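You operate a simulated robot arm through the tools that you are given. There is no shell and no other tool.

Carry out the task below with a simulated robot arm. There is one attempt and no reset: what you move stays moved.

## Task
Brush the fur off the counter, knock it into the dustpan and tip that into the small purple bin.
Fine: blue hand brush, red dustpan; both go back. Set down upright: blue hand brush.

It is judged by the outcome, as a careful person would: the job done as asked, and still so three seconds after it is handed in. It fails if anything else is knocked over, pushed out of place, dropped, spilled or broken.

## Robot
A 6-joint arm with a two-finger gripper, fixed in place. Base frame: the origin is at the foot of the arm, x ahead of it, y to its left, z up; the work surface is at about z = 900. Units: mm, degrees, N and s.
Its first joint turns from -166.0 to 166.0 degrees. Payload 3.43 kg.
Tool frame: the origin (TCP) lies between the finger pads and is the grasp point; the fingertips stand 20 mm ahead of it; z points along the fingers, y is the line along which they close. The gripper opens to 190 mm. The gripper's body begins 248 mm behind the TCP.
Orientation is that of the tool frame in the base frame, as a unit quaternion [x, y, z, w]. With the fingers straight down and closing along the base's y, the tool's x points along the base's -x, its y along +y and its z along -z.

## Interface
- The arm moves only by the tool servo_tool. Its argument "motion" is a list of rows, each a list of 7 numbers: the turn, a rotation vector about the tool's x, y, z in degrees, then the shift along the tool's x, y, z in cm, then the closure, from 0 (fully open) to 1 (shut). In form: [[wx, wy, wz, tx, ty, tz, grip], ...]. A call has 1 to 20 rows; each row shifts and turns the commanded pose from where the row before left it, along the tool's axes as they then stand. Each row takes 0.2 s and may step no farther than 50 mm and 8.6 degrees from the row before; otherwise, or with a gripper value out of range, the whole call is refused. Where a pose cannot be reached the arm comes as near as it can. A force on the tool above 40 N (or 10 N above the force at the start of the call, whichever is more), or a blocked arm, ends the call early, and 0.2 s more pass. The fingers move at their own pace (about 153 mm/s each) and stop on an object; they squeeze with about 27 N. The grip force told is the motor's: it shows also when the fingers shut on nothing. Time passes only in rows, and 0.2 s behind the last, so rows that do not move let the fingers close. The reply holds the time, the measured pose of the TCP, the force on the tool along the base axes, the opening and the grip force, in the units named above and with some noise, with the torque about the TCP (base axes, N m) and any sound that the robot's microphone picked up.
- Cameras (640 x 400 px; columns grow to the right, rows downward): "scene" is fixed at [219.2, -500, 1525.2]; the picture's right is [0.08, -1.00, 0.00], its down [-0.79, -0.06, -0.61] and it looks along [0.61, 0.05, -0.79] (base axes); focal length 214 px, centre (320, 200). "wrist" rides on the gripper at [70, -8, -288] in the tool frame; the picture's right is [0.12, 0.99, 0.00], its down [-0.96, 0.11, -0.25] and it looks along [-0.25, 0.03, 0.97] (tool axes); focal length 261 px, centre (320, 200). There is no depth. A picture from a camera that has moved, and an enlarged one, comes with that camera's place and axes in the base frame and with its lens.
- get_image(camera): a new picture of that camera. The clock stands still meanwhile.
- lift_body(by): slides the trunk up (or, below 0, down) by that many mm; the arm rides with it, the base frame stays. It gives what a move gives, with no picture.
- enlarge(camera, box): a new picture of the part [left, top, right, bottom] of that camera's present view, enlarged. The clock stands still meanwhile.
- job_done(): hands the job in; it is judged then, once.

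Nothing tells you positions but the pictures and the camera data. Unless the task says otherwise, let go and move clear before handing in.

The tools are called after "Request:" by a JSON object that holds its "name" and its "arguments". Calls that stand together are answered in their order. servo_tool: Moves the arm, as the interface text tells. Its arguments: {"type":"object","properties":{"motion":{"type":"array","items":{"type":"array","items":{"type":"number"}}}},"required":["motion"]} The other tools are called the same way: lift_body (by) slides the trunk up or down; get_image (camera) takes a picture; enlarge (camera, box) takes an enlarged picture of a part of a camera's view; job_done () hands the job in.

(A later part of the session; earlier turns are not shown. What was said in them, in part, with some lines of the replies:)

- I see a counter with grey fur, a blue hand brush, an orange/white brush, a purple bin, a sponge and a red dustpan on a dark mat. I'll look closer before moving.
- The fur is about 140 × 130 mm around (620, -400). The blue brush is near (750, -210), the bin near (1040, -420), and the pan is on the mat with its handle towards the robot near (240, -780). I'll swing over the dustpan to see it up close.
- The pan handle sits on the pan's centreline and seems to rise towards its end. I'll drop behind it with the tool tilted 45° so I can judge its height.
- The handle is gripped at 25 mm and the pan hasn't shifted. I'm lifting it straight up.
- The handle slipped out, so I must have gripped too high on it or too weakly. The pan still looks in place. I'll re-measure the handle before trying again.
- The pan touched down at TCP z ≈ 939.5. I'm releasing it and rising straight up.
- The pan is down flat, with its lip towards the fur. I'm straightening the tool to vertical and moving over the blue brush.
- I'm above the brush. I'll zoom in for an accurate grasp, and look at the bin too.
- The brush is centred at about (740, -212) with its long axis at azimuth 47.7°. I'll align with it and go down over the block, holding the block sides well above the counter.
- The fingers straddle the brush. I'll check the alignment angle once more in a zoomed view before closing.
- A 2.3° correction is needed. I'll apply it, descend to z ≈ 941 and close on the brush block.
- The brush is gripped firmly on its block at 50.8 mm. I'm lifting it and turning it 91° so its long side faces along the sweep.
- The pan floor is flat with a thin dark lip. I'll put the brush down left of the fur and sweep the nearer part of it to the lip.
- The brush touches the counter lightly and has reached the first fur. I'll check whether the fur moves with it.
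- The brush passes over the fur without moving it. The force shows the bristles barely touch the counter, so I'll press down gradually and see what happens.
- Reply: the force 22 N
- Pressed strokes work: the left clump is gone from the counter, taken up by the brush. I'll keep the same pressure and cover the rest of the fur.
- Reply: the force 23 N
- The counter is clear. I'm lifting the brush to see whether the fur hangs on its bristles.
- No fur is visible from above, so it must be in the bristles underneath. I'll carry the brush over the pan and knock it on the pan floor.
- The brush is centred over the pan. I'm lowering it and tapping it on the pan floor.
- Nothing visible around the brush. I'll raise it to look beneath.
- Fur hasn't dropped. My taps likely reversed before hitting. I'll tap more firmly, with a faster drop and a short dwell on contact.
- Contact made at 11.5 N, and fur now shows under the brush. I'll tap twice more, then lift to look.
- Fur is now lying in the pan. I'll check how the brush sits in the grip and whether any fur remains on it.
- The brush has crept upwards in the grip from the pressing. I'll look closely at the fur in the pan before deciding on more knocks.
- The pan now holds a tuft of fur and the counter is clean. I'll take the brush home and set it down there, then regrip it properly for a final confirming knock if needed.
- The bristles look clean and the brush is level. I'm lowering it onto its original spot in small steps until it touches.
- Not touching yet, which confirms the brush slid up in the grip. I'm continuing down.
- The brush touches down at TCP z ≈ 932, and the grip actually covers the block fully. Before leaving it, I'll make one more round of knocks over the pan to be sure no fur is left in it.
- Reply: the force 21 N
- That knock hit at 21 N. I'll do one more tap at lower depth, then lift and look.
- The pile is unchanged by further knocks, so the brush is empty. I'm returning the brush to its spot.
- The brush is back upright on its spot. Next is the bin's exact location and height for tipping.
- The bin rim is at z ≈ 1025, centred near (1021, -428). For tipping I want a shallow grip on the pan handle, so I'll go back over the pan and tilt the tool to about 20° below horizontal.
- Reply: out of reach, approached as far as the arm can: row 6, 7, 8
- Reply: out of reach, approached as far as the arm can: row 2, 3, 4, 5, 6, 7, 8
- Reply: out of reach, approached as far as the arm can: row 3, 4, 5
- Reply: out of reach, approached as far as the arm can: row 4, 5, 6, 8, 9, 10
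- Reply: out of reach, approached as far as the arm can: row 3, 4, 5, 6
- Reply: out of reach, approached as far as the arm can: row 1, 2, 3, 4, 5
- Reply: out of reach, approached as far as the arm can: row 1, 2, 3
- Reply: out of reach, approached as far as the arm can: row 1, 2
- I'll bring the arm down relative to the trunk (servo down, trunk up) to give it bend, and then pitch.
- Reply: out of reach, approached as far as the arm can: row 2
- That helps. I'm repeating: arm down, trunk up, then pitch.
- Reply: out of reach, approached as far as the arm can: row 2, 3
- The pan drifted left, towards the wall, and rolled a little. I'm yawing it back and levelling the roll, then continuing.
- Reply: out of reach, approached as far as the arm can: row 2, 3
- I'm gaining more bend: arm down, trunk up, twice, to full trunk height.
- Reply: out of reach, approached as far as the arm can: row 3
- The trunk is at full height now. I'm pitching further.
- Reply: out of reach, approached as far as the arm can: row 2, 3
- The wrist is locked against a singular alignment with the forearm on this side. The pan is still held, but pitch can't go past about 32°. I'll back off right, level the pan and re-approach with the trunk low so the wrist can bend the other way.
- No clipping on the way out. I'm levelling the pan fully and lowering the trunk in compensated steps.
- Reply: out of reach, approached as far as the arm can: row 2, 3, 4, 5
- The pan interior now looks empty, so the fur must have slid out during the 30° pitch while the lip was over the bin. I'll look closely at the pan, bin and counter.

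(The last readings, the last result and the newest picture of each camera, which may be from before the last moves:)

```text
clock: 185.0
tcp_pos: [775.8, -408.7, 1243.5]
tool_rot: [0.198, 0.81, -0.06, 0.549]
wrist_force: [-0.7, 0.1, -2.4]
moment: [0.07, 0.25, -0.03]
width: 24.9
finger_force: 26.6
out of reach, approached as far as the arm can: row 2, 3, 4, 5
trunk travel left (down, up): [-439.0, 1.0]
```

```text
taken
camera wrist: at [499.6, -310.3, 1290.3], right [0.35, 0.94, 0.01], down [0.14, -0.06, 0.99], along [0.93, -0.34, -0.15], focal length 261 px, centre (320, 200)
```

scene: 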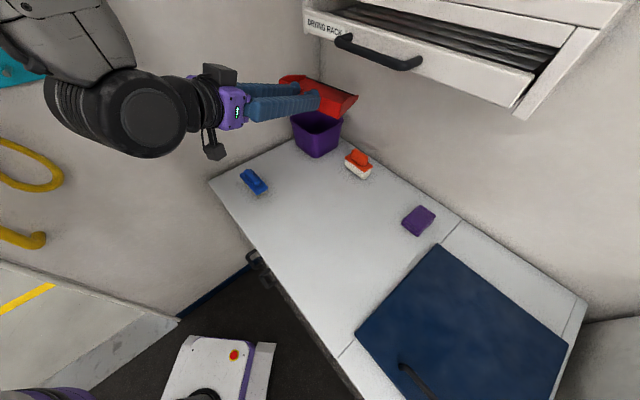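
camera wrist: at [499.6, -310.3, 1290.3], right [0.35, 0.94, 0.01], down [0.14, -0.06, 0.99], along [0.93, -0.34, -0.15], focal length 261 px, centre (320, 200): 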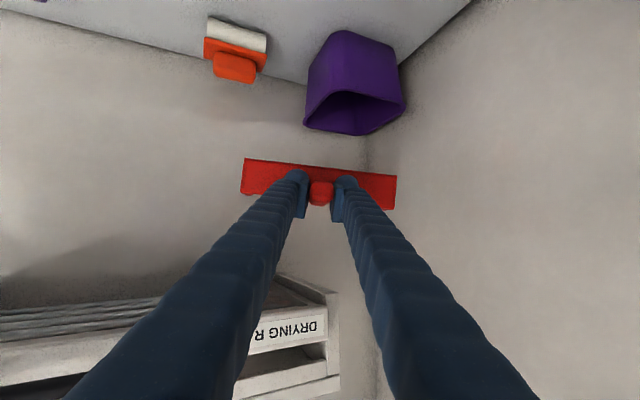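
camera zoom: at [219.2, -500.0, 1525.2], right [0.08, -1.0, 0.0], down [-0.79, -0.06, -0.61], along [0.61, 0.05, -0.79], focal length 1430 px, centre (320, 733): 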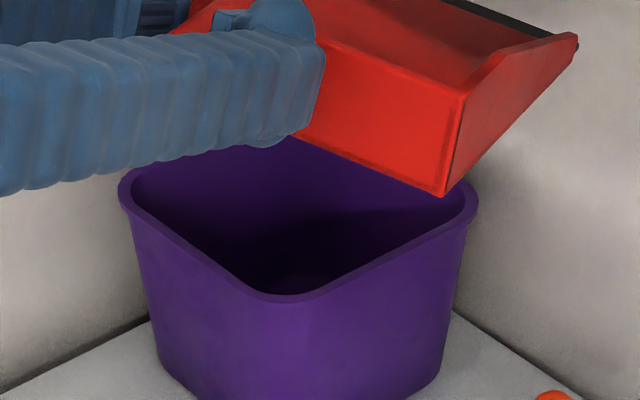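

I can't confirm from this angle. I'll pull the pan back over the open counter and lower it for a clear view inside.

Request:
{"name": "servo_tool", "arguments": {"motion": [[0, 0, 0, 0.5, 0, -1.2, 1], [0, 0, 0, 0.6, -0.8, -1.6, 1], [0, 0, 0, 0.6, -1.5, -1.6, 1], [-2.0, 0, -0.8, 0.6, -2.0, -1.2, 1], [-4.0, 0, -1.7, 0, -2.0, 0, 1], [-4.0, 0, -1.7, 0, -2.0, 0, 1], [-4.0, 0, -1.7, 0, -2.0, 0, 1], [-4.0, 0, -1.7, 0, -1.0, 0, 1], [0, 0, 0, 0, 0, 0, 1]]}}

Request:
{"name": "enlarge", "arguments": {"camera": "scene", "box": [230, 40, 430, 180]}}

Request:
{"name": "get_image", "arguments": {"camera": "wrist"}}

```text
clock: 187.0
tcp_pos: [697.5, -502.5, 1245.8]
tool_rot: [0.055, 0.821, 0.033, 0.568]
wrist_force: [-0.1, -0.1, -2.3]
moment: [0.0, 0.28, 0.0]
width: 24.8
finger_force: 27.6
out of reach, approached as far as the arm can: row 2, 3, 4
trunk travel left (down, up): [-439.0, 1.0]
```

```text
2.86 times, centred on (330, 110) of scene
camera zoom: at [219.2, -500.0, 1525.2], right [0.08, -1.0, 0.0], down [-0.79, -0.06, -0.61], along [0.61, 0.05, -0.79], focal length 613 px, centre (291, 457)
```

zoom: 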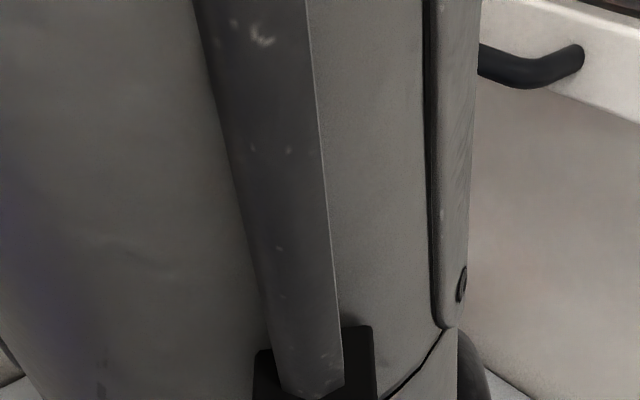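

```text
taken
camera wrist: at [402.5, -499.7, 1280.7], right [0.01, 1.0, 0.0], down [0.11, -0.01, 0.99], along [0.99, -0.01, -0.11], focal length 261 px, centre (320, 200)
```

wrist: 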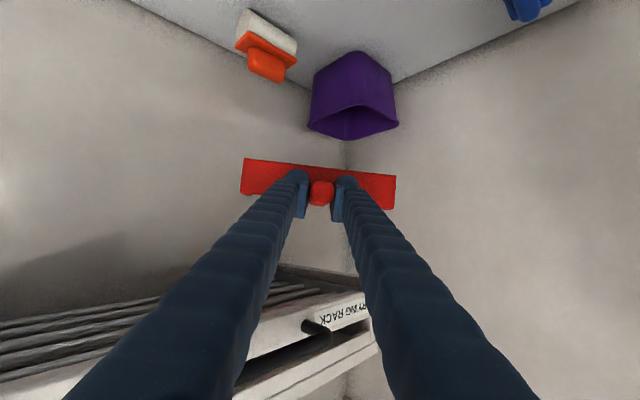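

I'm lowering first, to keep the hand clear of the drying rack, and taking out the roll. Then I'll turn left again as on the way in.

Request:
{"name": "servo_tool", "arguments": {"motion": [[0, 0, 0, 1.0, 0, 0.4, 1], [0, 0, 0, 2.2, 0, 0.8, 1], [0, 0, 0, 2.6, 0, 0.95, 1], [0, 0, 0, 2.6, 0, 0.95, 1], [0, 0, 0, 1.5, 0, 0.55, 1], [1.1, 0, -3.1, 0, 0, 0, 1], [1.1, 0, -3.1, 0, 0, 0, 1], [0, 0, 0, 0, 0, 0, 1]]}}

Request:
{"name": "get_image", "arguments": {"camera": "scene"}}

```text
clock: 188.8
tcp_pos: [705.2, -504.9, 1149.2]
tool_rot: [0.04, 0.824, 0.018, 0.565]
wrist_force: [-0.2, 0.6, -1.4]
moment: [0.02, 0.21, 0.01]
width: 25.1
finger_force: 26.8
out of reach, approached as far as the arm can: row 6, 7
trunk travel left (down, up): [-439.0, 1.0]
```

```text
taken
```

scene: 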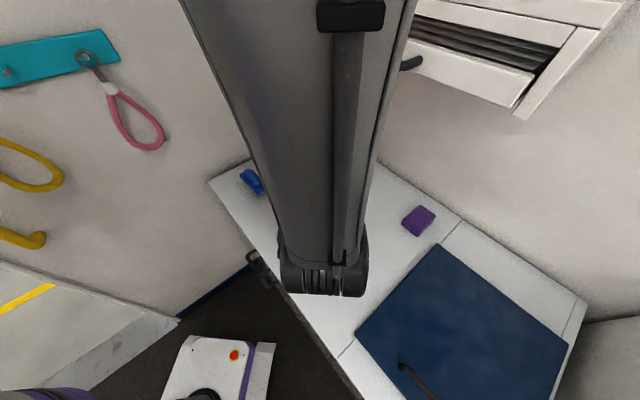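

Request:
{"name": "servo_tool", "arguments": {"motion": [[-2.5, 0, -0.9, 0, 0, 0, 1], [-4.7, 0, -1.7, 0, 0, 0, 1], [-4.7, 0, -1.7, 0, 0, 0, 1], [-4.7, 0, -1.7, 0, 0, 0, 1], [-4.7, 0, -1.7, 0, 0, 0, 1], [0, 0, 0, 0.4, 1.4, -1.1, 1], [0, 0, 0, 0.4, 1.4, -1.1, 1], [0, 0, 0, 0.4, 1.4, -1.1, 1], [0, 0, 0, 0.4, 1.4, -1.1, 1], [-4.7, 0, -1.7, 0, 0, 0, 1], [-4.7, 0, -1.7, 0, 0, 0, 1], [-4.7, 0, -1.7, 0, 0, 0, 1], [-4.7, 0, -1.7, 0, 0, 0, 1], [-2.5, 0, -0.9, 0, 0, 0, 1], [0, 0, 0, 0, 0, 0, 1]]}}

Request:
{"name": "get_image", "arguments": {"camera": "scene"}}

Request:
{"name": "enlarge", "arguments": {"camera": "scene", "box": [240, 90, 400, 210]}}

```text
clock: 192.0
tcp_pos: [641.9, -468.2, 1152.6]
tool_rot: [-0.274, 0.76, 0.24, 0.538]
wrist_force: [0.6, -0.5, -1.9]
moment: [-0.18, 0.18, 0.0]
width: 24.7
finger_force: 26.8
trunk travel left (down, up): [-439.0, 1.0]
```

```text
taken
```

scene: 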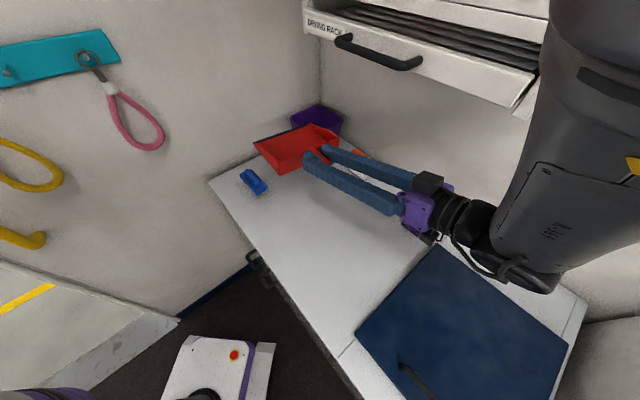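

```text
3.33 times, centred on (320, 150) of scene
camera zoom: at [219.2, -500.0, 1525.2], right [0.08, -1.0, 0.0], down [-0.79, -0.06, -0.61], along [0.61, 0.05, -0.79], focal length 715 px, centre (320, 367)
```

zoom: 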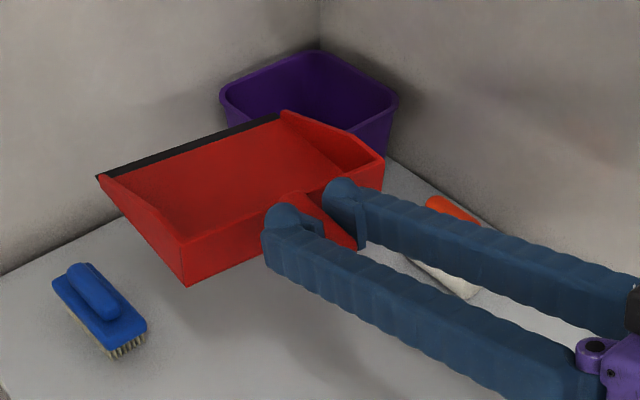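

The pan is empty, and no fur is on the counter. I'm carrying the pan back to the spot by the mat, with roll corrected, to set it down and regrip for the return.

Request:
{"name": "servo_tool", "arguments": {"motion": [[0.65, 1.1, -1.9, 0, 0, 0, 1], [0.65, 1.1, -1.9, 0, 0, 0, 1], [0, 0, 0, 0.4, 0.2, -1.1, 1], [0, 0, 0, 0.8, 0.5, -2.2, 1], [0, 0, 0, 1.15, 0.7, -3.2, 1], [0, 0, 0, 1.15, 0.7, -3.2, 1], [0, 0, 0, 1.15, 0.7, -3.2, 1], [0, 0, 0, 1.15, 0.7, -3.2, 1], [0, 0, 0, 1.15, 0.7, -3.2, 1], [0, 0, 0, 1.15, 0.7, -3.2, 1], [0, 0, 0, 1.15, 0.7, -3.2, 1], [0, 0, 0, 0.7, 0.4, -1.9, 1], [0, 0, 0, 0.4, 0.2, -1.0, 1], [0, 0, 0, 0, 0, 0, 1]]}}

Request:
{"name": "lift_body", "arguments": {"by": -100}}

Request:
{"name": "get_image", "arguments": {"camera": "scene"}}

```text
clock: 195.0
tcp_pos: [374.8, -627.1, 1153.6]
tool_rot: [-0.299, 0.762, 0.209, 0.534]
wrist_force: [0.2, -0.2, -2.1]
moment: [-0.13, 0.19, 0.03]
width: 24.8
finger_force: 27.0
trunk travel left (down, up): [-439.0, 1.0]
```

```text
clock: 196.3
tcp_pos: [374.8, -627.5, 1052.4]
tool_rot: [-0.299, 0.762, 0.21, 0.534]
wrist_force: [0.3, 0.0, -1.2]
moment: [-0.16, 0.21, -0.01]
width: 25.1
finger_force: 27.6
trunk travel left (down, up): [-339.0, 101.0]
```

```text
taken
```

scene: 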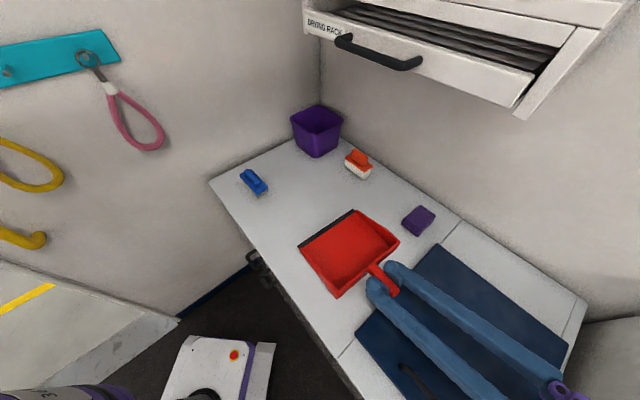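

The pan is level over the counter. I'll check that the bin stayed in place and continue lowering.

Request:
{"name": "enlarge", "arguments": {"camera": "scene", "box": [280, 95, 360, 165]}}

Request:
{"name": "lift_body", "arguments": {"by": -64}}

Request:
{"name": "servo_tool", "arguments": {"motion": [[0, 0, 0, 0.9, 0, 0.33, 1], [0, 0, 0, 0.9, 0, 0.33, 1], [0, 0, 0, 0.6, 0, 0.2, 1], [0, 0, 0, 0, 0, 0, 1]]}}

Request:
{"name": "enlarge", "arguments": {"camera": "scene", "box": [280, 200, 480, 330]}}

```text
5.71 times, centred on (320, 130) of scene
camera zoom: at [219.2, -500.0, 1525.2], right [0.08, -1.0, 0.0], down [-0.79, -0.06, -0.61], along [0.61, 0.05, -0.79], focal length 1226 px, centre (320, 600)
```

zoom: 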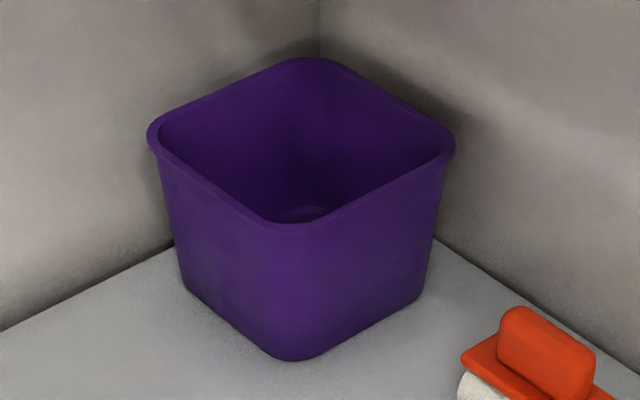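

```text
clock: 197.3
tcp_pos: [374.7, -627.9, 989.5]
tool_rot: [-0.299, 0.762, 0.209, 0.535]
wrist_force: [-0.6, 0.2, -2.2]
moment: [-0.16, 0.16, -0.01]
width: 25.1
finger_force: 27.3
trunk travel left (down, up): [-275.0, 165.0]
```

```text
clock: 198.3
tcp_pos: [373.9, -628.0, 964.2]
tool_rot: [-0.298, 0.762, 0.209, 0.535]
wrist_force: [0.3, 0.0, -2.1]
moment: [-0.14, 0.15, -0.01]
width: 24.9
finger_force: 27.4
trunk travel left (down, up): [-275.0, 165.0]
```

```text
3.08 times, centred on (380, 265) of scene
camera zoom: at [219.2, -500.0, 1525.2], right [0.08, -1.0, 0.0], down [-0.79, -0.06, -0.61], along [0.61, 0.05, -0.79], focal length 660 px, centre (135, 0)
```

zoom: 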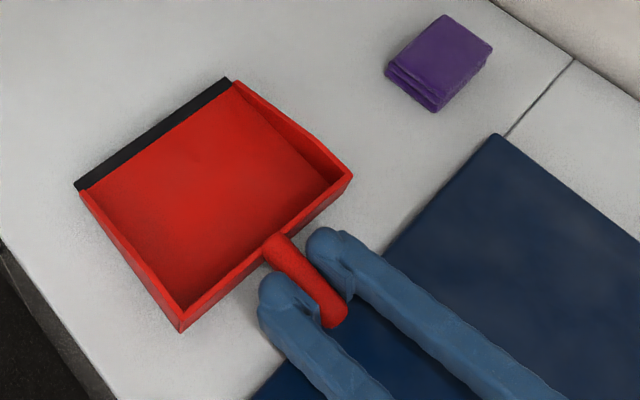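

The bin hasn't moved. I'm lowering the pan onto the counter in small steps.

Request:
{"name": "servo_tool", "arguments": {"motion": [[0, 0, 0, 0.47, 0, 0.17, 1], [0, 0, 0, 0.38, 0, 0.14, 1], [0, 0, 0, 0.28, 0, 0.1, 1], [0, 0, 0, 0, 0, 0, 1]]}}

Request:
{"name": "servo_tool", "arguments": {"motion": [[0, 0, 0, 0.19, 0, 0.07, 1], [0, 0, 0, 0.19, 0, 0.07, 1], [0, 0, 0, 0, 0, 0, 1]]}}

Request:
{"name": "servo_tool", "arguments": {"motion": [[0, 0, 0, 0.14, 0, 0.05, 1], [0, 0, 0, 0, 0, 0, 1]]}}

Request:
{"name": "servo_tool", "arguments": {"motion": [[0, 0, 0, 0.14, 0, 0.05, 1], [0, 0, 0, 0, 0, 0, 1]]}}

```text
clock: 199.3
tcp_pos: [375.4, -625.8, 950.3]
tool_rot: [-0.298, 0.763, 0.209, 0.534]
wrist_force: [0.6, 0.5, -3.0]
moment: [-0.16, 0.17, -0.01]
width: 25.1
finger_force: 26.9
trunk travel left (down, up): [-275.0, 165.0]
```

```text
clock: 200.1
tcp_pos: [375.0, -628.5, 948.0]
tool_rot: [-0.298, 0.762, 0.209, 0.535]
wrist_force: [0.9, 0.0, 0.1]
moment: [0.25, -0.02, -0.1]
width: 25.2
finger_force: 26.4
trunk travel left (down, up): [-275.0, 165.0]
```

```text
clock: 200.7
tcp_pos: [375.2, -626.7, 946.4]
tool_rot: [-0.298, 0.763, 0.208, 0.535]
wrist_force: [0.1, -1.9, 4.2]
moment: [0.71, -0.48, -0.18]
width: 24.9
finger_force: 27.1
trunk travel left (down, up): [-275.0, 165.0]
```

```text
clock: 201.3
tcp_pos: [375.1, -627.1, 944.4]
tool_rot: [-0.299, 0.762, 0.209, 0.534]
wrist_force: [-1.0, -1.5, 4.0]
moment: [0.61, -0.42, -0.12]
width: 24.9
finger_force: 27.0
trunk travel left (down, up): [-275.0, 165.0]
```

The pan rests on the counter. I'm releasing it, rising, and turning the tool vertical to inspect the bin.

Request:
{"name": "servo_tool", "arguments": {"motion": [[0, 0, 0, -0.1, 0, -0.03, 0.9], [0, 0, 0, 0, 0, 0, 0.6], [0, 0, 0, 0, 0, 0, 0.45], [0, 0, 0, 0, 0, 0, 0.45], [0, 0, 0, -0.9, 0, -0.34, 0.45], [0, 0, 0, -2.3, 0, -0.85, 0.45], [0, 0, 0, -2.8, 0, -1.0, 0.45], [0, 0, 0, -2.8, 0, -1.0, 0.45], [0, 0, 0, -2.8, 0, -1.0, 0.45], [0, 0, 0, -2.8, 0, -1.0, 0.45], [0, 0, 0, 0, 0, 0, 0.45]]}}

Request:
{"name": "servo_tool", "arguments": {"motion": [[0, 7.8, 0, 0, 0, 0, 0.45], [0, 7.8, 0, 0, 0, 0, 0.45], [0, 7.8, 0, 0, 0, 0, 0.45], [0, 7.8, 0, 0, 0, 0, 0.45], [0, 7.8, 0, 0, 0, 0, 0.45], [0, 7.8, 0, 0, 0, 0, 0.45], [0, 7.8, 0, 0, 0, 0, 0.45], [0, 7.8, 0, 0, 0, 0, 0.45], [0, 7.8, 0, 0, 0, 0, 0.45], [0, 0, 0, 0, 0, 0, 0.45]]}}

Request:
{"name": "get_image", "arguments": {"camera": "scene"}}

Request:
{"name": "get_image", "arguments": {"camera": "wrist"}}

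```text
clock: 203.7
tcp_pos: [375.2, -626.9, 1099.0]
tool_rot: [-0.299, 0.763, 0.208, 0.535]
wrist_force: [-0.5, 0.0, -0.2]
moment: [-0.03, 0.0, -0.06]
width: 104.5
finger_force: 0.2
trunk travel left (down, up): [-275.0, 165.0]
```

```text
clock: 205.9
tcp_pos: [374.2, -627.0, 1099.6]
tool_rot: [-0.364, 0.932, -0.002, -0.002]
wrist_force: [0.3, 0.9, 0.0]
moment: [-0.08, 0.01, 0.0]
width: 104.5
finger_force: 0.0
trunk travel left (down, up): [-275.0, 165.0]
```

```text
taken
```

scene: 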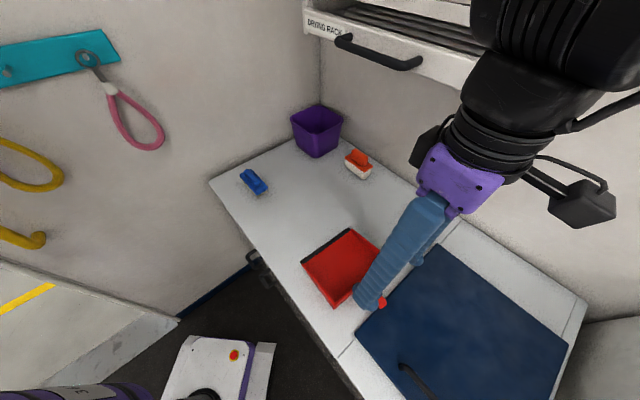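

```text
taken
camera wrist: at [329.1, -681.2, 1387.2], right [-0.76, 0.65, 0.0], down [0.63, 0.74, 0.24], along [0.16, 0.19, -0.97], focal length 261 px, centre (320, 200)
```

wrist: 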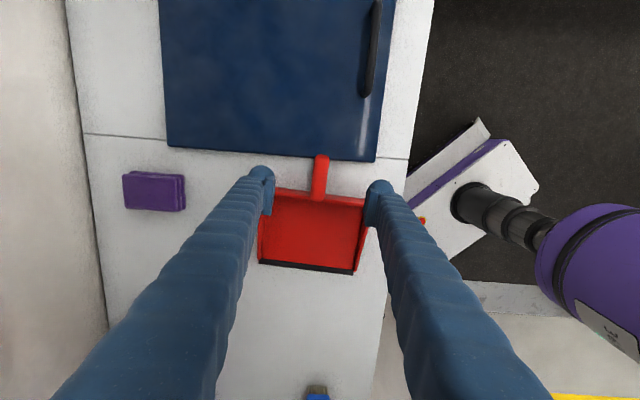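

I'm turning the tool and sliding along the counter, staying clear of the rack handle, to look down into the bin.

Request:
{"name": "servo_tool", "arguments": {"motion": [[0, 0, 7.4, 0, 0, 0, 0.45], [0, 0, 7.4, 0, 0, 0, 0.45], [0, 0, 7.4, 0, 0, 0, 0.45], [0, 0, 7.4, 0, 0, 0, 0.45], [0, 0, 7.4, 0, 0, 0, 0.45], [0, 0, 7.4, 0, 0, 0, 0.45], [0, 0, 7.4, 0, 0, 0, 0.45], [0, 0, 7.4, 0, 0, 0, 0.45], [0, 0, 7.4, 0, 0, 0, 0.45], [0, 0, 7.4, 0, 0, 0, 0.45], [0, 0, 7.4, 0, 0, 0, 0.45], [0, 0, 7.4, 0, 0, 0, 0.45], [0, 0, 0, 0, 0, 0, 0.45]]}}

Request:
{"name": "servo_tool", "arguments": {"motion": [[0, 0, 0, 0, 3.0, 0, 0.45], [0, 0, 0, 0, 4.5, 0, 0.45], [0, 0, 0, 0, 4.5, 0, 0.45], [0, 0, 0, 0, 4.5, 0, 0.45], [0, 0, 0, 0, 4.5, 0, 0.45], [0, 0, 0, 0, 4.5, 0, 0.45], [0, 0, 0, 0, 4.5, 0, 0.45], [0, 0, 0, 0, 4.5, 0, 0.45], [0, 0, 0, 0, 4.5, 0, 0.45], [0, 0, 0, 0, 4.5, 0, 0.45], [0, 0, 0, 0, 4.5, 0, 0.45], [0, 0, 0, 0, 3.9, 0, 0.45], [0, 0, 0, -2.5, 0, -2.0, 0.45], [0, 0, 0, -3.0, 0, -2.0, 0.45], [0, 0, 0, -3.0, 0, -1.0, 0.45], [0, 0, 0, 0, 0, 0, 0.45]]}}

Request:
{"name": "get_image", "arguments": {"camera": "wrist"}}

Request:
{"name": "get_image", "arguments": {"camera": "scene"}}

```text
clock: 208.7
tcp_pos: [375.8, -626.8, 1099.3]
tool_rot: [0.392, 0.92, -0.001, 0.0]
wrist_force: [0.2, -0.3, -0.2]
moment: [-0.02, 0.02, -0.02]
width: 104.5
finger_force: 0.0
trunk travel left (down, up): [-275.0, 165.0]
```

```text
clock: 212.1
tcp_pos: [807.2, -327.5, 1148.9]
tool_rot: [0.39, 0.921, -0.001, 0.0]
wrist_force: [0.5, -1.3, 0.3]
moment: [0.07, -0.04, 0.02]
width: 104.3
finger_force: 0.0
trunk travel left (down, up): [-275.0, 165.0]
```

```text
taken
camera wrist: at [753.0, -283.6, 1436.4], right [0.63, 0.78, 0.0], down [0.75, -0.61, 0.25], along [0.19, -0.16, -0.97], focal length 261 px, centre (320, 200)
```

wrist: 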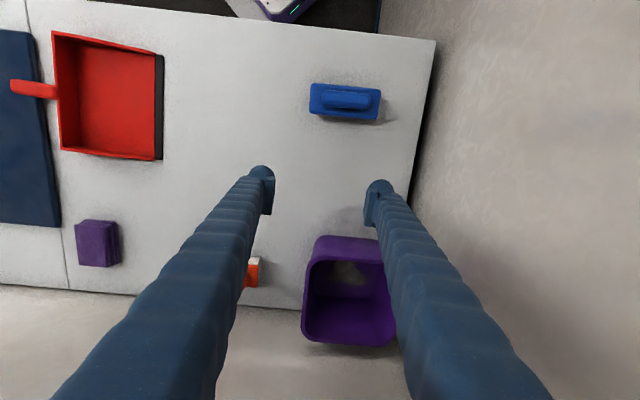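

```text
taken
```

scene: 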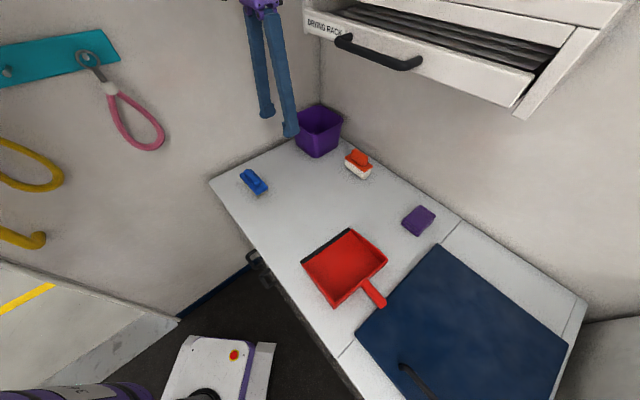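

Something lies in the bin. I'll zoom in to confirm it's the fur.

Request:
{"name": "enlarge", "arguments": {"camera": "wrist", "box": [280, 220, 420, 360]}}

Request:
{"name": "enlarge", "arguments": {"camera": "wrist", "box": [20, 10, 440, 310]}}

```text
2.86 times, centred on (350, 290) of wrist
camera zoom: at [753.0, -283.6, 1436.4], right [0.63, 0.78, 0.0], down [0.75, -0.61, 0.25], along [0.19, -0.16, -0.97], focal length 745 px, centre (234, -57)
```

zoom: 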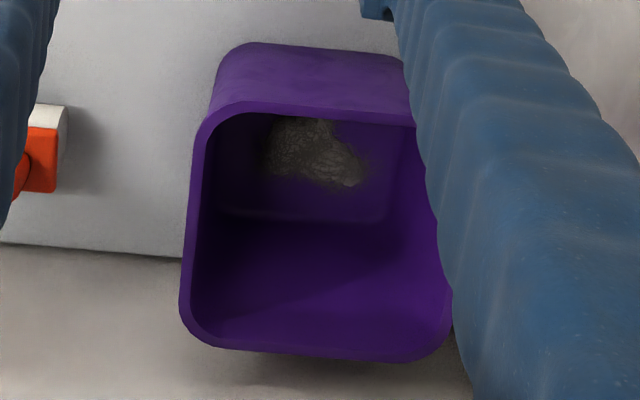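

```text
1.33 times, centred on (230, 160) of wrist
camera zoom: at [753.0, -283.6, 1436.4], right [0.63, 0.78, 0.0], down [0.75, -0.61, 0.25], along [0.19, -0.16, -0.97], focal length 348 px, centre (440, 253)
```

zoom: 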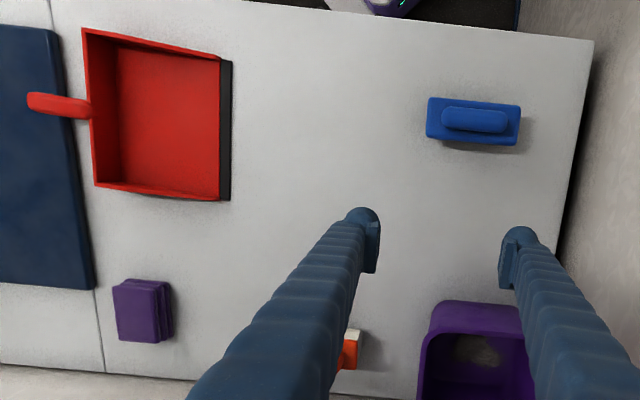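

The fur is in the bin and the counter is clean. Now I'm going back over the pan to return it to the mat.

Request:
{"name": "servo_tool", "arguments": {"motion": [[0, 0, 0, 3.0, 0, 1.0, 0.45], [0, 0, 0, 3.0, 0, 2.0, 0.45], [0, 0, 0, 2.5, 0, 2.0, 0.45], [0, 0, 0, 0, -3.0, 0, 0.45], [0, 0, 0, 0, -4.5, 0, 0.45], [0, 0, 0, 0, -4.5, 0, 0.45], [0, 0, 0, 0, -4.5, 0, 0.45], [0, 0, 0, 0, -4.5, 0, 0.45], [0, 0, 0, 0, -4.5, 0, 0.45], [0, 0, 0, 0, -4.5, 0, 0.45], [0, 0, 0, 0, -4.5, 0, 0.45], [0, 0, 0, 0, -4.5, 0, 0.45], [0, 0, 0, 0, -4.5, 0, 0.45], [0, 0, 0, 0, -4.5, 0, 0.45], [0, 0, 0, 0, -3.9, 0, 0.45], [0, 0, 0, 0, 0, 0, 0.45]]}}

Request:
{"name": "servo_tool", "arguments": {"motion": [[0, 0, -7.4, 0, 0, 0, 0.45], [0, 0, -7.4, 0, 0, 0, 0.45], [0, 0, -7.4, 0, 0, 0, 0.45], [0, 0, -7.4, 0, 0, 0, 0.45], [0, 0, -7.4, 0, 0, 0, 0.45], [0, 0, -7.4, 0, 0, 0, 0.45], [0, 0, -7.4, 0, 0, 0, 0.45], [0, 0, -7.4, 0, 0, 0, 0.45], [0, 0, -7.4, 0, 0, 0, 0.45], [0, 0, -7.4, 0, 0, 0, 0.45], [0, 0, -7.4, 0, 0, 0, 0.45], [0, 0, -7.4, 0, 0, 0, 0.45], [0, 0, 0, 0, 0, 0, 0.45]]}}

Request:
{"name": "servo_tool", "arguments": {"motion": [[0, -7.5, 0, 0, 0, 0, 0.45], [0, -7.5, 0, 0, 0, 0, 0.45], [0, -7.5, 0, 0, 0, 0, 0.45], [0, -7.5, 0, 0, 0, 0, 0.45], [0, -7.5, 0, 0, 0, 0, 0.45], [0, -7.5, 0, 0, 0, 0, 0.45], [0, 0, 0, 0, 0, 0, 0.45], [0, 0, 0, 0, 0, 0, 0.45]]}}

Request:
{"name": "get_image", "arguments": {"camera": "wrist"}}

Request:
{"name": "enlarge", "arguments": {"camera": "scene", "box": [280, 200, 480, 330]}}

```text
clock: 215.5
tcp_pos: [374.3, -626.5, 1097.0]
tool_rot: [0.391, 0.92, -0.001, 0.0]
wrist_force: [0.6, -0.5, -0.8]
moment: [0.0, 0.03, -0.01]
width: 104.4
finger_force: 0.1
trunk travel left (down, up): [-275.0, 165.0]
```

```text
clock: 218.3
tcp_pos: [374.5, -627.8, 1099.6]
tool_rot: [-0.365, 0.931, 0.0, -0.001]
wrist_force: [0.0, 0.2, 0.4]
moment: [0.0, 0.01, -0.01]
width: 104.5
finger_force: 0.1
trunk travel left (down, up): [-275.0, 165.0]
```

```text
clock: 220.1
tcp_pos: [375.7, -625.6, 1099.4]
tool_rot: [-0.337, 0.86, 0.139, 0.356]
wrist_force: [0.1, 0.4, 0.6]
moment: [-0.12, 0.07, -0.03]
width: 104.7
finger_force: 0.1
trunk travel left (down, up): [-275.0, 165.0]
```

```text
taken
camera wrist: at [195.6, -804.9, 1253.8], right [-0.74, 0.67, -0.09], down [0.29, 0.43, 0.85], along [0.61, 0.6, -0.51], focal length 261 px, centre (320, 200)
```

wrist: 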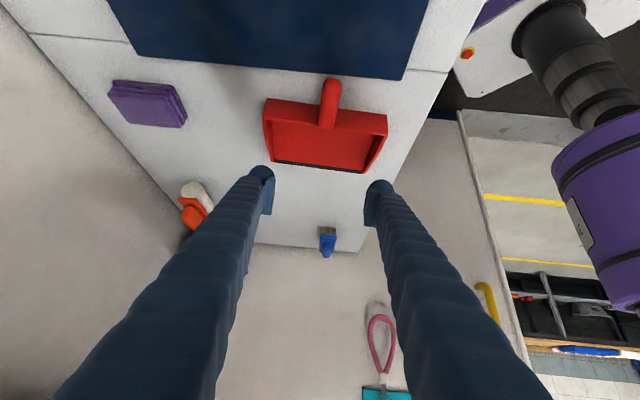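

```text
3.08 times, centred on (380, 265) of scene
camera zoom: at [219.2, -500.0, 1525.2], right [0.08, -1.0, 0.0], down [-0.79, -0.06, -0.61], along [0.61, 0.05, -0.79], focal length 660 px, centre (135, 0)
```

zoom: 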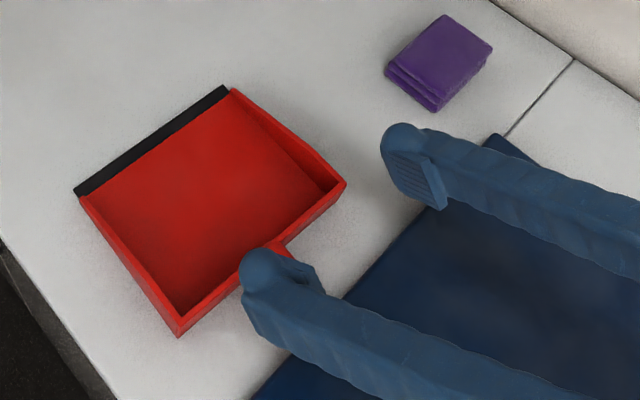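

Request:
{"name": "servo_tool", "arguments": {"motion": [[0, 0, 0, 2.0, 0, 2.0, 0.45], [0, 0, 0, 2.5, 0, 2.5, 0.45], [0, 0, 0, 2.2, 0, 2.2, 0.45], [0, 0, 0, 1.5, 0, 1.5, 0.45], [0, 0, 0, 0, 0, 0, 0.45]]}}

Request:
{"name": "enlarge", "arguments": {"camera": "wrist", "box": [230, 110, 410, 250]}}

Request:
{"name": "enlarge", "arguments": {"camera": "scene", "box": [280, 200, 480, 330]}}

```text
clock: 221.3
tcp_pos: [376.0, -626.0, 982.7]
tool_rot: [-0.337, 0.861, 0.139, 0.355]
wrist_force: [-0.8, -0.1, -0.1]
moment: [0.04, -0.01, 0.04]
width: 104.4
finger_force: 0.0
trunk travel left (down, up): [-275.0, 165.0]
```

```text
2.86 times, centred on (320, 180) of wrist
camera zoom: at [195.4, -804.7, 1137.1], right [-0.74, 0.67, -0.08], down [0.29, 0.43, 0.85], along [0.61, 0.6, -0.51], focal length 745 px, centre (320, 257)
```

zoom: 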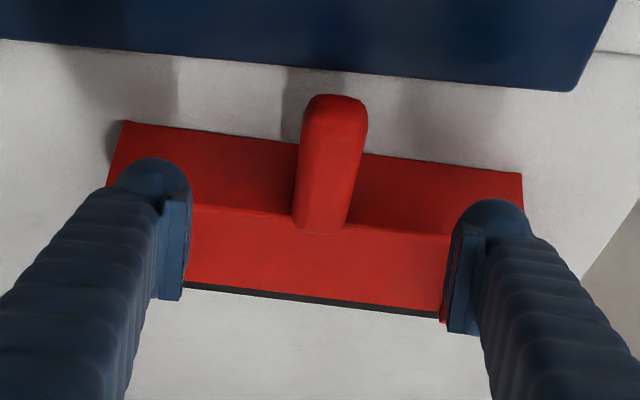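

```text
3.08 times, centred on (380, 265) of scene
camera zoom: at [219.2, -500.0, 1525.2], right [0.08, -1.0, 0.0], down [-0.79, -0.06, -0.61], along [0.61, 0.05, -0.79], focal length 660 px, centre (135, 0)
```

zoom: 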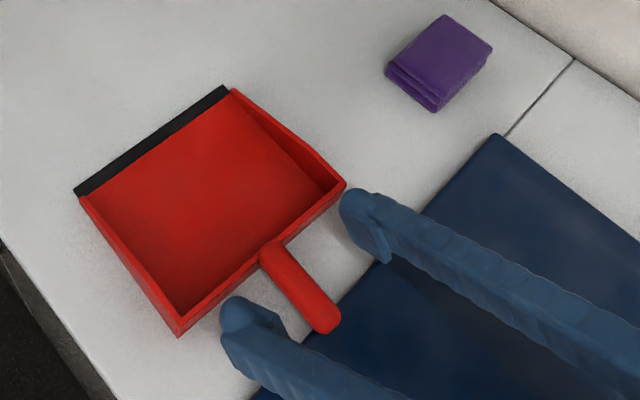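

The handle is centred. I'm going down the remaining 43 mm and gripping.

Request:
{"name": "servo_tool", "arguments": {"motion": [[0, 0, 0, 1.5, 0.1, 1.5, 0.45], [0, 0, 0, 1.0, 0, 1.0, 0.45], [0, 0, 0, 0.5, 0, 0.5, 0.45], [0, 0, 0, 0, 0, 0, 0.45], [0, 0, 0, 0, 0, 0, 0.8], [0, 0, 0, 0, 0, 0, 1], [0, 0, 0, 0, 0, 0, 1], [0, 0, 0, 0, 0, 0, 1]]}}

Request:
{"name": "servo_tool", "arguments": {"motion": [[0, 0, 0, -0.14, 0, -0.14, 1], [0, 0, 0, -0.14, 0, -0.14, 1], [0, 0, 0, -0.14, 0, -0.14, 1], [0, 0, 0, -0.2, 0, -0.2, 1], [0, 0, 0, -0.2, 0, -0.2, 1], [0, 0, 0, -0.2, 0, -0.2, 1], [0, 0, 0, -0.2, 0, -0.2, 1], [0, 0, 0, 0, 0, 0, 1]]}}

Request:
{"name": "enlarge", "arguments": {"camera": "scene", "box": [280, 200, 480, 330]}}

```text
clock: 223.1
tcp_pos: [375.1, -625.9, 941.8]
tool_rot: [-0.337, 0.861, 0.138, 0.356]
wrist_force: [1.4, -0.4, 0.1]
moment: [0.17, 0.11, -0.11]
width: 25.2
finger_force: 26.9
trunk travel left (down, up): [-275.0, 165.0]
```

```text
clock: 224.9
tcp_pos: [375.0, -624.8, 957.0]
tool_rot: [-0.337, 0.861, 0.139, 0.355]
wrist_force: [0.9, 0.0, -2.3]
moment: [-0.15, 0.17, -0.02]
width: 25.0
finger_force: 26.6
trunk travel left (down, up): [-275.0, 165.0]
```

```text
3.08 times, centred on (380, 265) of scene
camera zoom: at [219.2, -500.0, 1525.2], right [0.08, -1.0, 0.0], down [-0.79, -0.06, -0.61], along [0.61, 0.05, -0.79], focal length 660 px, centre (135, 0)
```

zoom: 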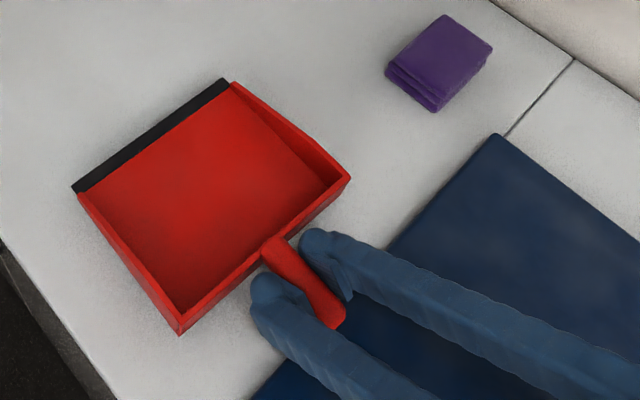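

The pan is lifted and held. I'm raising it and turning it back to its original heading.

Request:
{"name": "servo_tool", "arguments": {"motion": [[0, 0, 0, -0.5, 0, -0.5, 1], [0, 0, 0, -0.9, 0, -0.9, 1], [0, 0, 0, -0.9, 0, -0.9, 1], [0, 0, 0, -0.9, 0, -0.9, 1], [0, 0, 0, -0.9, 0, -0.9, 1], [0, 0, 0, -0.9, 0, -0.9, 1], [0, 0, 0, -0.9, 0, -0.9, 1], [0, 0, 0, -0.9, 0, -0.9, 1], [0, 0, 0, -0.6, 0, -0.6, 1], [0, 0, 0, -1.2, -0.55, 1.2, 1], [0, 0, 0, -1.3, -0.6, 1.3, 1], [0, 0, 0, 0, 0, 0, 1]]}}

Request:
{"name": "servo_tool", "arguments": {"motion": [[2.1, 0, 2.1, 0, 0, 0, 1], [4.2, 0, 4.2, 0, 0, 0, 1], [4.2, 0, 4.2, 0, 0, 0, 1], [4.2, 0, 4.2, 0, 0, 0, 1], [4.2, 0, 4.2, 0, 0, 0, 1], [4.2, 0, 4.2, 0, 0, 0, 1], [4.2, 0, 4.2, 0, 0, 0, 1], [4.2, 0, 4.2, 0, 0, 0, 1], [4.2, 0, 4.2, 0, 0, 0, 1], [4.2, 0, 4.2, 0, 0, 0, 1], [4.2, 0, 4.2, 0, 0, 0, 1], [4.2, 0, 4.2, 0, 0, 0, 1], [4.2, 0, 4.2, 0, 0, 0, 1], [4.2, 0, 4.2, 0, 0, 0, 1], [4.2, 0, 4.2, 0, 0, 0, 1], [1.8, 0, 1.8, 0, 0, 0, 1], [0, 0, 0, 0, 0, 0, 1], [0, 0, 0, 0, 0, 0, 1]]}}

Request:
{"name": "get_image", "arguments": {"camera": "scene"}}

```text
clock: 227.5
tcp_pos: [407.6, -610.8, 1061.8]
tool_rot: [-0.337, 0.861, 0.139, 0.355]
wrist_force: [0.0, 0.5, -1.5]
moment: [-0.14, 0.15, -0.02]
width: 24.9
finger_force: 27.3
trunk travel left (down, up): [-275.0, 165.0]
```

```text
clock: 231.3
tcp_pos: [407.9, -611.6, 1065.3]
tool_rot: [0.361, 0.852, -0.144, 0.352]
wrist_force: [-0.1, -0.1, -2.1]
moment: [0.14, 0.16, 0.02]
width: 25.1
finger_force: 26.7
trunk travel left (down, up): [-275.0, 165.0]
```

```text
taken
```

scene: 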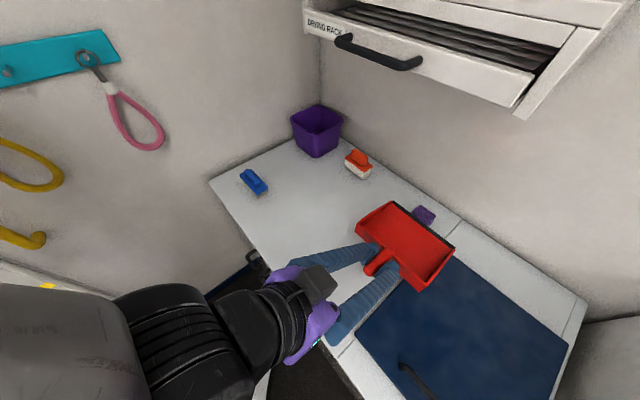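

The heading is restored. I'm carrying it back over the mat.

Request:
{"name": "servo_tool", "arguments": {"motion": [[0.5, 0, 0.5, 0, 0, 0, 1], [0, 0, 0, 0, -1.5, 0, 1], [0, 0, 0, 0, -3.0, 0, 1], [0, 0, 0, 0.1, -3.7, -0.1, 1], [0, 0, 0, 0.1, -3.7, -0.1, 1], [0, 0, 0, 0.1, -3.7, -0.1, 1], [0, 0, 0, 0.05, -3.7, -0.05, 1], [0, 0, 0, 0, -2.6, 0, 1], [0, 0, 0, 0, -1.3, 0, 1], [0, 0, 0, 0, 0, 0, 1], [0, 0, 0, 0, 0, 0, 1]]}}

Request:
{"name": "get_image", "arguments": {"camera": "wrist"}}

Request:
{"name": "get_image", "arguments": {"camera": "scene"}}

```text
clock: 233.7
tcp_pos: [236.0, -770.6, 1068.1]
tool_rot: [0.365, 0.849, -0.152, 0.351]
wrist_force: [0.6, -0.5, -1.9]
moment: [0.15, 0.15, 0.0]
width: 24.9
finger_force: 27.0
out of reach, approached as far as the arm can: row 1
trunk travel left (down, up): [-275.0, 165.0]
```

```text
taken
camera wrist: at [55.1, -593.5, 1221.8], right [0.66, 0.74, -0.09], down [0.43, -0.29, 0.86], along [0.61, -0.6, -0.51], focal length 261 px, centre (320, 200)
```

wrist: 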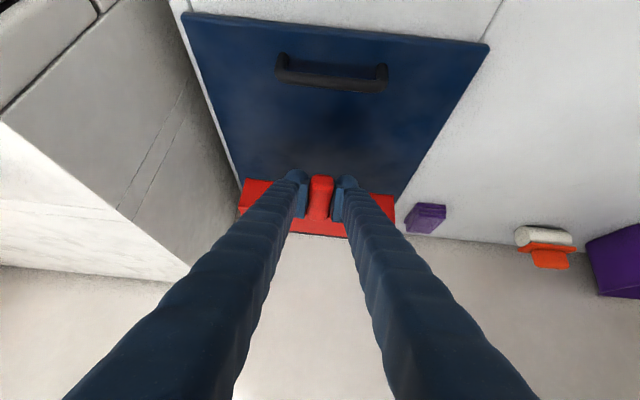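

```text
taken
```

scene: 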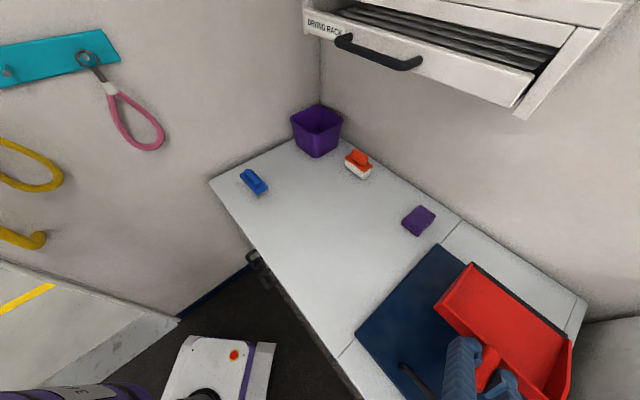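

The position matches the original lift-off. I'm lowering onto the mat, slowly near contact.

Request:
{"name": "servo_tool", "arguments": {"motion": [[0, 0, 0, 0.6, 0.1, 1.0, 1], [0, 0, 0, 1.3, 0.1, 1.3, 1], [0, 0, 0, 1.3, 0, 1.3, 1], [0, 0, 0, 1.3, 0, 1.3, 1], [0, 0, 0, 1.3, 0, 1.3, 1], [0, 0, 0, 0.9, 0, 0.9, 1], [0, 0, 0, 0.5, 0, 0.5, 1], [0, 0, 0, 0, 0, 0, 1]]}}

Request:
{"name": "enlarge", "arguments": {"camera": "scene", "box": [380, 270, 540, 400]}}

```text
clock: 235.5
tcp_pos: [238.6, -770.3, 963.2]
tool_rot: [0.365, 0.848, -0.153, 0.351]
wrist_force: [0.1, 0.5, -1.8]
moment: [0.19, 0.15, 0.01]
width: 25.2
finger_force: 27.0
trunk travel left (down, up): [-275.0, 165.0]
```

```text
3.08 times, centred on (460, 335) of scene
camera zoom: at [219.2, -500.0, 1525.2], right [0.08, -1.0, 0.0], down [-0.79, -0.06, -0.61], along [0.61, 0.05, -0.79], focal length 660 px, centre (-111, -215)
```

zoom: 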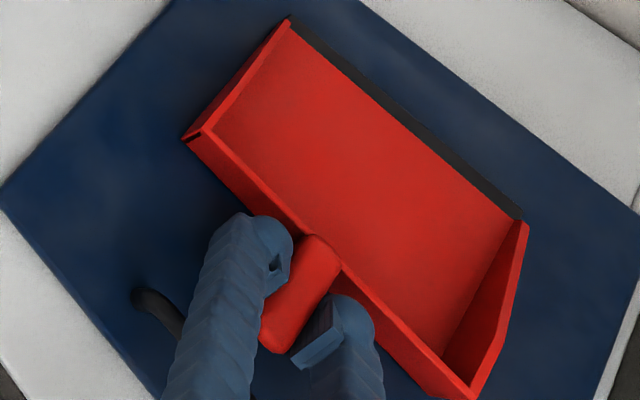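

Request:
{"name": "servo_tool", "arguments": {"motion": [[0, 0, 0, 0.2, 0, 0.2, 1], [0, 0, 0, 0.14, 0, 0.14, 1], [0, 0, 0, 0, 0, 0, 1]]}}

Request:
{"name": "servo_tool", "arguments": {"motion": [[0, 0, 0, 0.1, 0, 0.1, 1], [0, 0, 0, 0, 0, 0, 1]]}}

Request:
{"name": "servo_tool", "arguments": {"motion": [[0, 0, 0, 0.1, 0, 0.1, 1], [0, 0, 0, 0, 0, 0, 1]]}}

```text
clock: 236.3
tcp_pos: [239.3, -771.2, 959.2]
tool_rot: [0.365, 0.848, -0.153, 0.352]
wrist_force: [-0.6, 0.0, -0.4]
moment: [-0.03, -0.05, -0.03]
width: 24.9
finger_force: 26.9
trunk travel left (down, up): [-275.0, 165.0]
```

```text
clock: 236.9
tcp_pos: [239.2, -771.0, 958.4]
tool_rot: [0.366, 0.848, -0.153, 0.351]
wrist_force: [0.2, 0.4, 2.8]
moment: [-0.57, -0.53, 0.05]
width: 24.9
finger_force: 27.0
trunk travel left (down, up): [-275.0, 165.0]
```

```text
clock: 237.5
tcp_pos: [239.0, -772.0, 957.5]
tool_rot: [0.365, 0.848, -0.152, 0.352]
wrist_force: [-1.9, 2.4, 9.0]
moment: [-0.04, -0.05, 0.06]
width: 25.1
finger_force: 26.8
trunk travel left (down, up): [-275.0, 165.0]
```

Request:
{"name": "enlarge", "arguments": {"camera": "scene", "box": [380, 270, 540, 400]}}

Request:
{"name": "servo_tool", "arguments": {"motion": [[0, 0, 0, -0.1, 0, -0.1, 1], [0, 0, 0, 0, 0, 0, 0.8], [0, 0, 0, 0, 0, 0, 0.5], [0, 0, 0, 0, 0, 0, 0.45], [0, 0, 0, -0.7, 0, -0.7, 0.45], [0, 0, 0, -1.8, 0, -1.8, 0.45], [0, 0, 0, -2.3, 0, -2.3, 0.45], [0, 0, 0, -2.3, 0, -2.3, 0.45], [0, 0, 0, -2.3, 0, -2.3, 0.45], [0, 0, 0, -2.3, 0, -2.3, 0.45], [0, 0, 0, 0, 0, 0, 0.45]]}}

Request:
{"name": "enlarge", "arguments": {"camera": "scene", "box": [380, 270, 540, 400]}}

Request:
{"name": "get_image", "arguments": {"camera": "wrist"}}

```text
3.08 times, centred on (460, 335) of scene
camera zoom: at [219.2, -500.0, 1525.2], right [0.08, -1.0, 0.0], down [-0.79, -0.06, -0.61], along [0.61, 0.05, -0.79], focal length 660 px, centre (-111, -215)
```

zoom: 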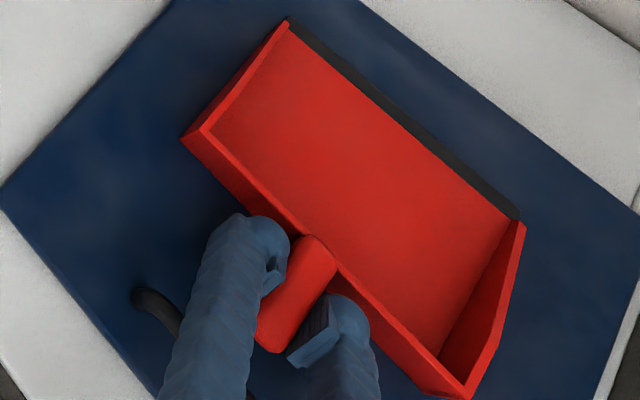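

```text
clock: 239.9
tcp_pos: [240.7, -771.5, 1123.9]
tool_rot: [0.365, 0.849, -0.152, 0.351]
wrist_force: [-0.4, 0.2, -0.3]
moment: [0.0, 0.06, -0.02]
width: 104.4
finger_force: 0.1
trunk travel left (down, up): [-275.0, 165.0]
```

```text
3.08 times, centred on (460, 335) of scene
camera zoom: at [219.2, -500.0, 1525.2], right [0.08, -1.0, 0.0], down [-0.79, -0.06, -0.61], along [0.61, 0.05, -0.79], focal length 660 px, centre (-111, -215)
```

zoom: 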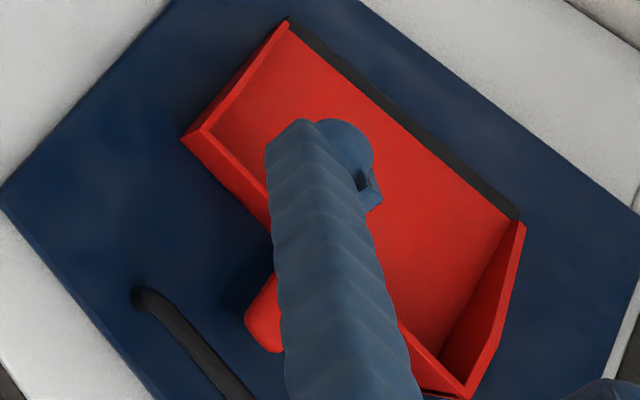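

```text
taken
camera wrist: at [60.5, -593.7, 1277.2], right [0.66, 0.74, -0.09], down [0.43, -0.29, 0.86], along [0.61, -0.6, -0.51], focal length 261 px, centre (320, 200)
```

wrist: 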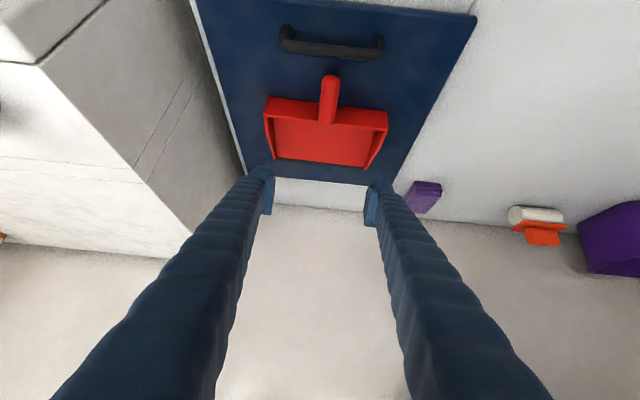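

The pan is back on the mat within about a centimetre of where it started. I'll move clear and make a final check of the whole scene.

Request:
{"name": "servo_tool", "arguments": {"motion": [[0, 0, 0, -2.0, 0, -2.0, 0.3], [0, 0, 0, -2.5, 0, -2.5, 0.3], [0, 7.5, 0, 0, 0, -1.0, 0.3], [0, 7.5, 0, 0, 0, -1.0, 0.3], [0, 7.5, 0, 0, 0, -1.0, 0.3], [0, 7.5, 0, 0, 0, -1.0, 0.3], [0, 7.5, 0, 0, 0, -1.0, 0.3], [0, 7.5, 0, 0, 0, -1.0, 0.3], [0, 0, 0, 3.0, 3.0, -1.0, 0.3], [0, 0, 0, 3.0, 3.5, -1.0, 0.3], [0, 0, 0, 3.0, 3.5, -1.0, 0.3], [0, 0, 0, 3.0, 3.5, 0, 0.3], [0, 0, 0, 0, 3.5, 0, 0.3], [0, 0, 0, 0, 3.5, 0, 0.3], [0, 0, 0, 0, 0, 0, 0.3]]}}

Request:
{"name": "get_image", "arguments": {"camera": "scene"}}

Request:
{"name": "get_image", "arguments": {"camera": "wrist"}}

```text
clock: 243.1
tcp_pos: [288.6, -523.0, 1268.7]
tool_rot: [0.396, 0.918, -0.002, -0.001]
wrist_force: [0.0, 0.6, 0.0]
moment: [-0.02, 0.0, -0.01]
width: 132.9
finger_force: 0.0
trunk travel left (down, up): [-275.0, 165.0]
```

```text
taken
```

scene: 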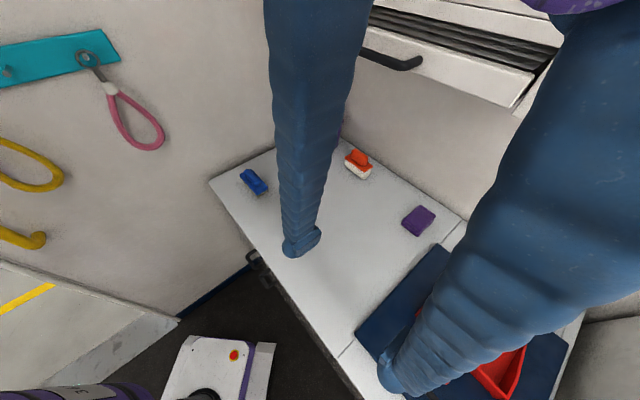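

```text
taken
camera wrist: at [234.3, -477.5, 1555.5], right [0.64, 0.77, 0.0], down [0.74, -0.62, 0.25], along [0.19, -0.16, -0.97], focal length 261 px, centre (320, 200)
```

wrist: 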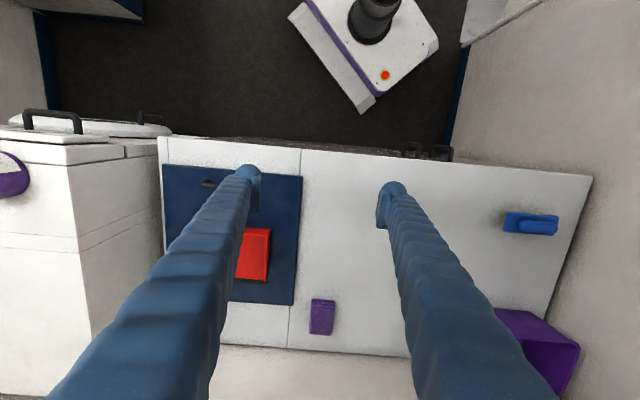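

Request:
{"name": "servo_tool", "arguments": {"motion": [[0, 0, 0, 0, 4.0, -1.0, 0.3], [0, 0, 0, 0, 4.5, -1.0, 0.3], [0, 0, 0, 0, 4.5, -1.0, 0.3], [0, 0, 0, 0, 4.5, -1.0, 0.3], [0, 0, 0, 0, 4.5, -1.0, 0.3], [0, 0, 0, 0, 4.5, -1.0, 0.3], [0, 0, 0, 0, 4.5, -1.0, 0.3], [0, 0, 0, 0, 0, 0, 0.3]]}}

Request:
{"name": "get_image", "arguments": {"camera": "scene"}}

Request:
{"name": "get_image", "arguments": {"camera": "wrist"}}

```text
clock: 244.9
tcp_pos: [515.9, -311.8, 1337.9]
tool_rot: [0.396, 0.918, 0.0, 0.0]
wrist_force: [0.5, -0.6, 0.8]
moment: [-0.02, -0.04, 0.02]
width: 132.7
finger_force: 0.0
trunk travel left (down, up): [-275.0, 165.0]
```

```text
taken
```

scene: 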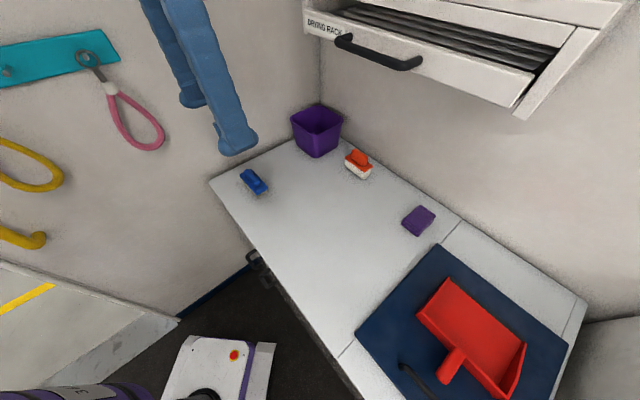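

```text
taken
camera wrist: at [461.0, -267.4, 1625.2], right [0.64, 0.77, 0.0], down [0.74, -0.62, 0.25], along [0.19, -0.16, -0.97], focal length 261 px, centre (320, 200)
```

wrist: 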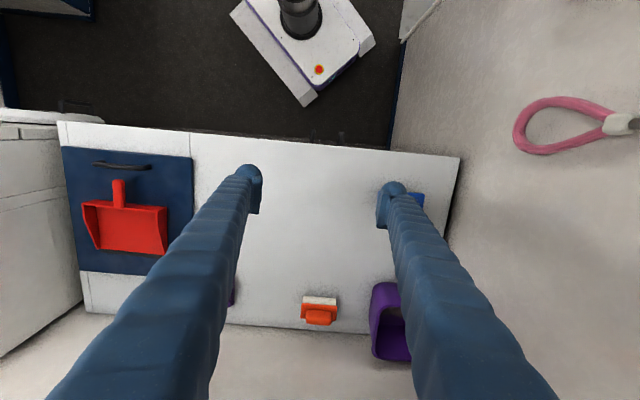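

The counter is clean and the fur is in the purple bin. The blue brush stands upright on its spot, the dustpan is back on the mat, and nothing else has moved. The arm is clear, so I'm handing in.

Request:
{"name": "job_done", "arguments": {}}

```text
The job is handed in.
```

The fur is off the counter and in the small purple bin, and I've handed the job in.

- **Fur:** a look down into the bin showed it lying inside, and no fur was left in the dustpan or on the counter.
- **Blue hand brush:** it stands upright on its original spot.
- **Red dustpan:** it is back on the mat, turned about 2–3° and up to about 1 cm off its starting position at one corner.
- **Everything else:** the bin, orange brush, sponge and mat looked unmoved in the final pictures. The pan brushed lightly against the bin rim or the left wall once while I was tipping it.

My first grip on the dustpan slipped off the handle before it lifted; the pan stayed where it was and I gripped it again.
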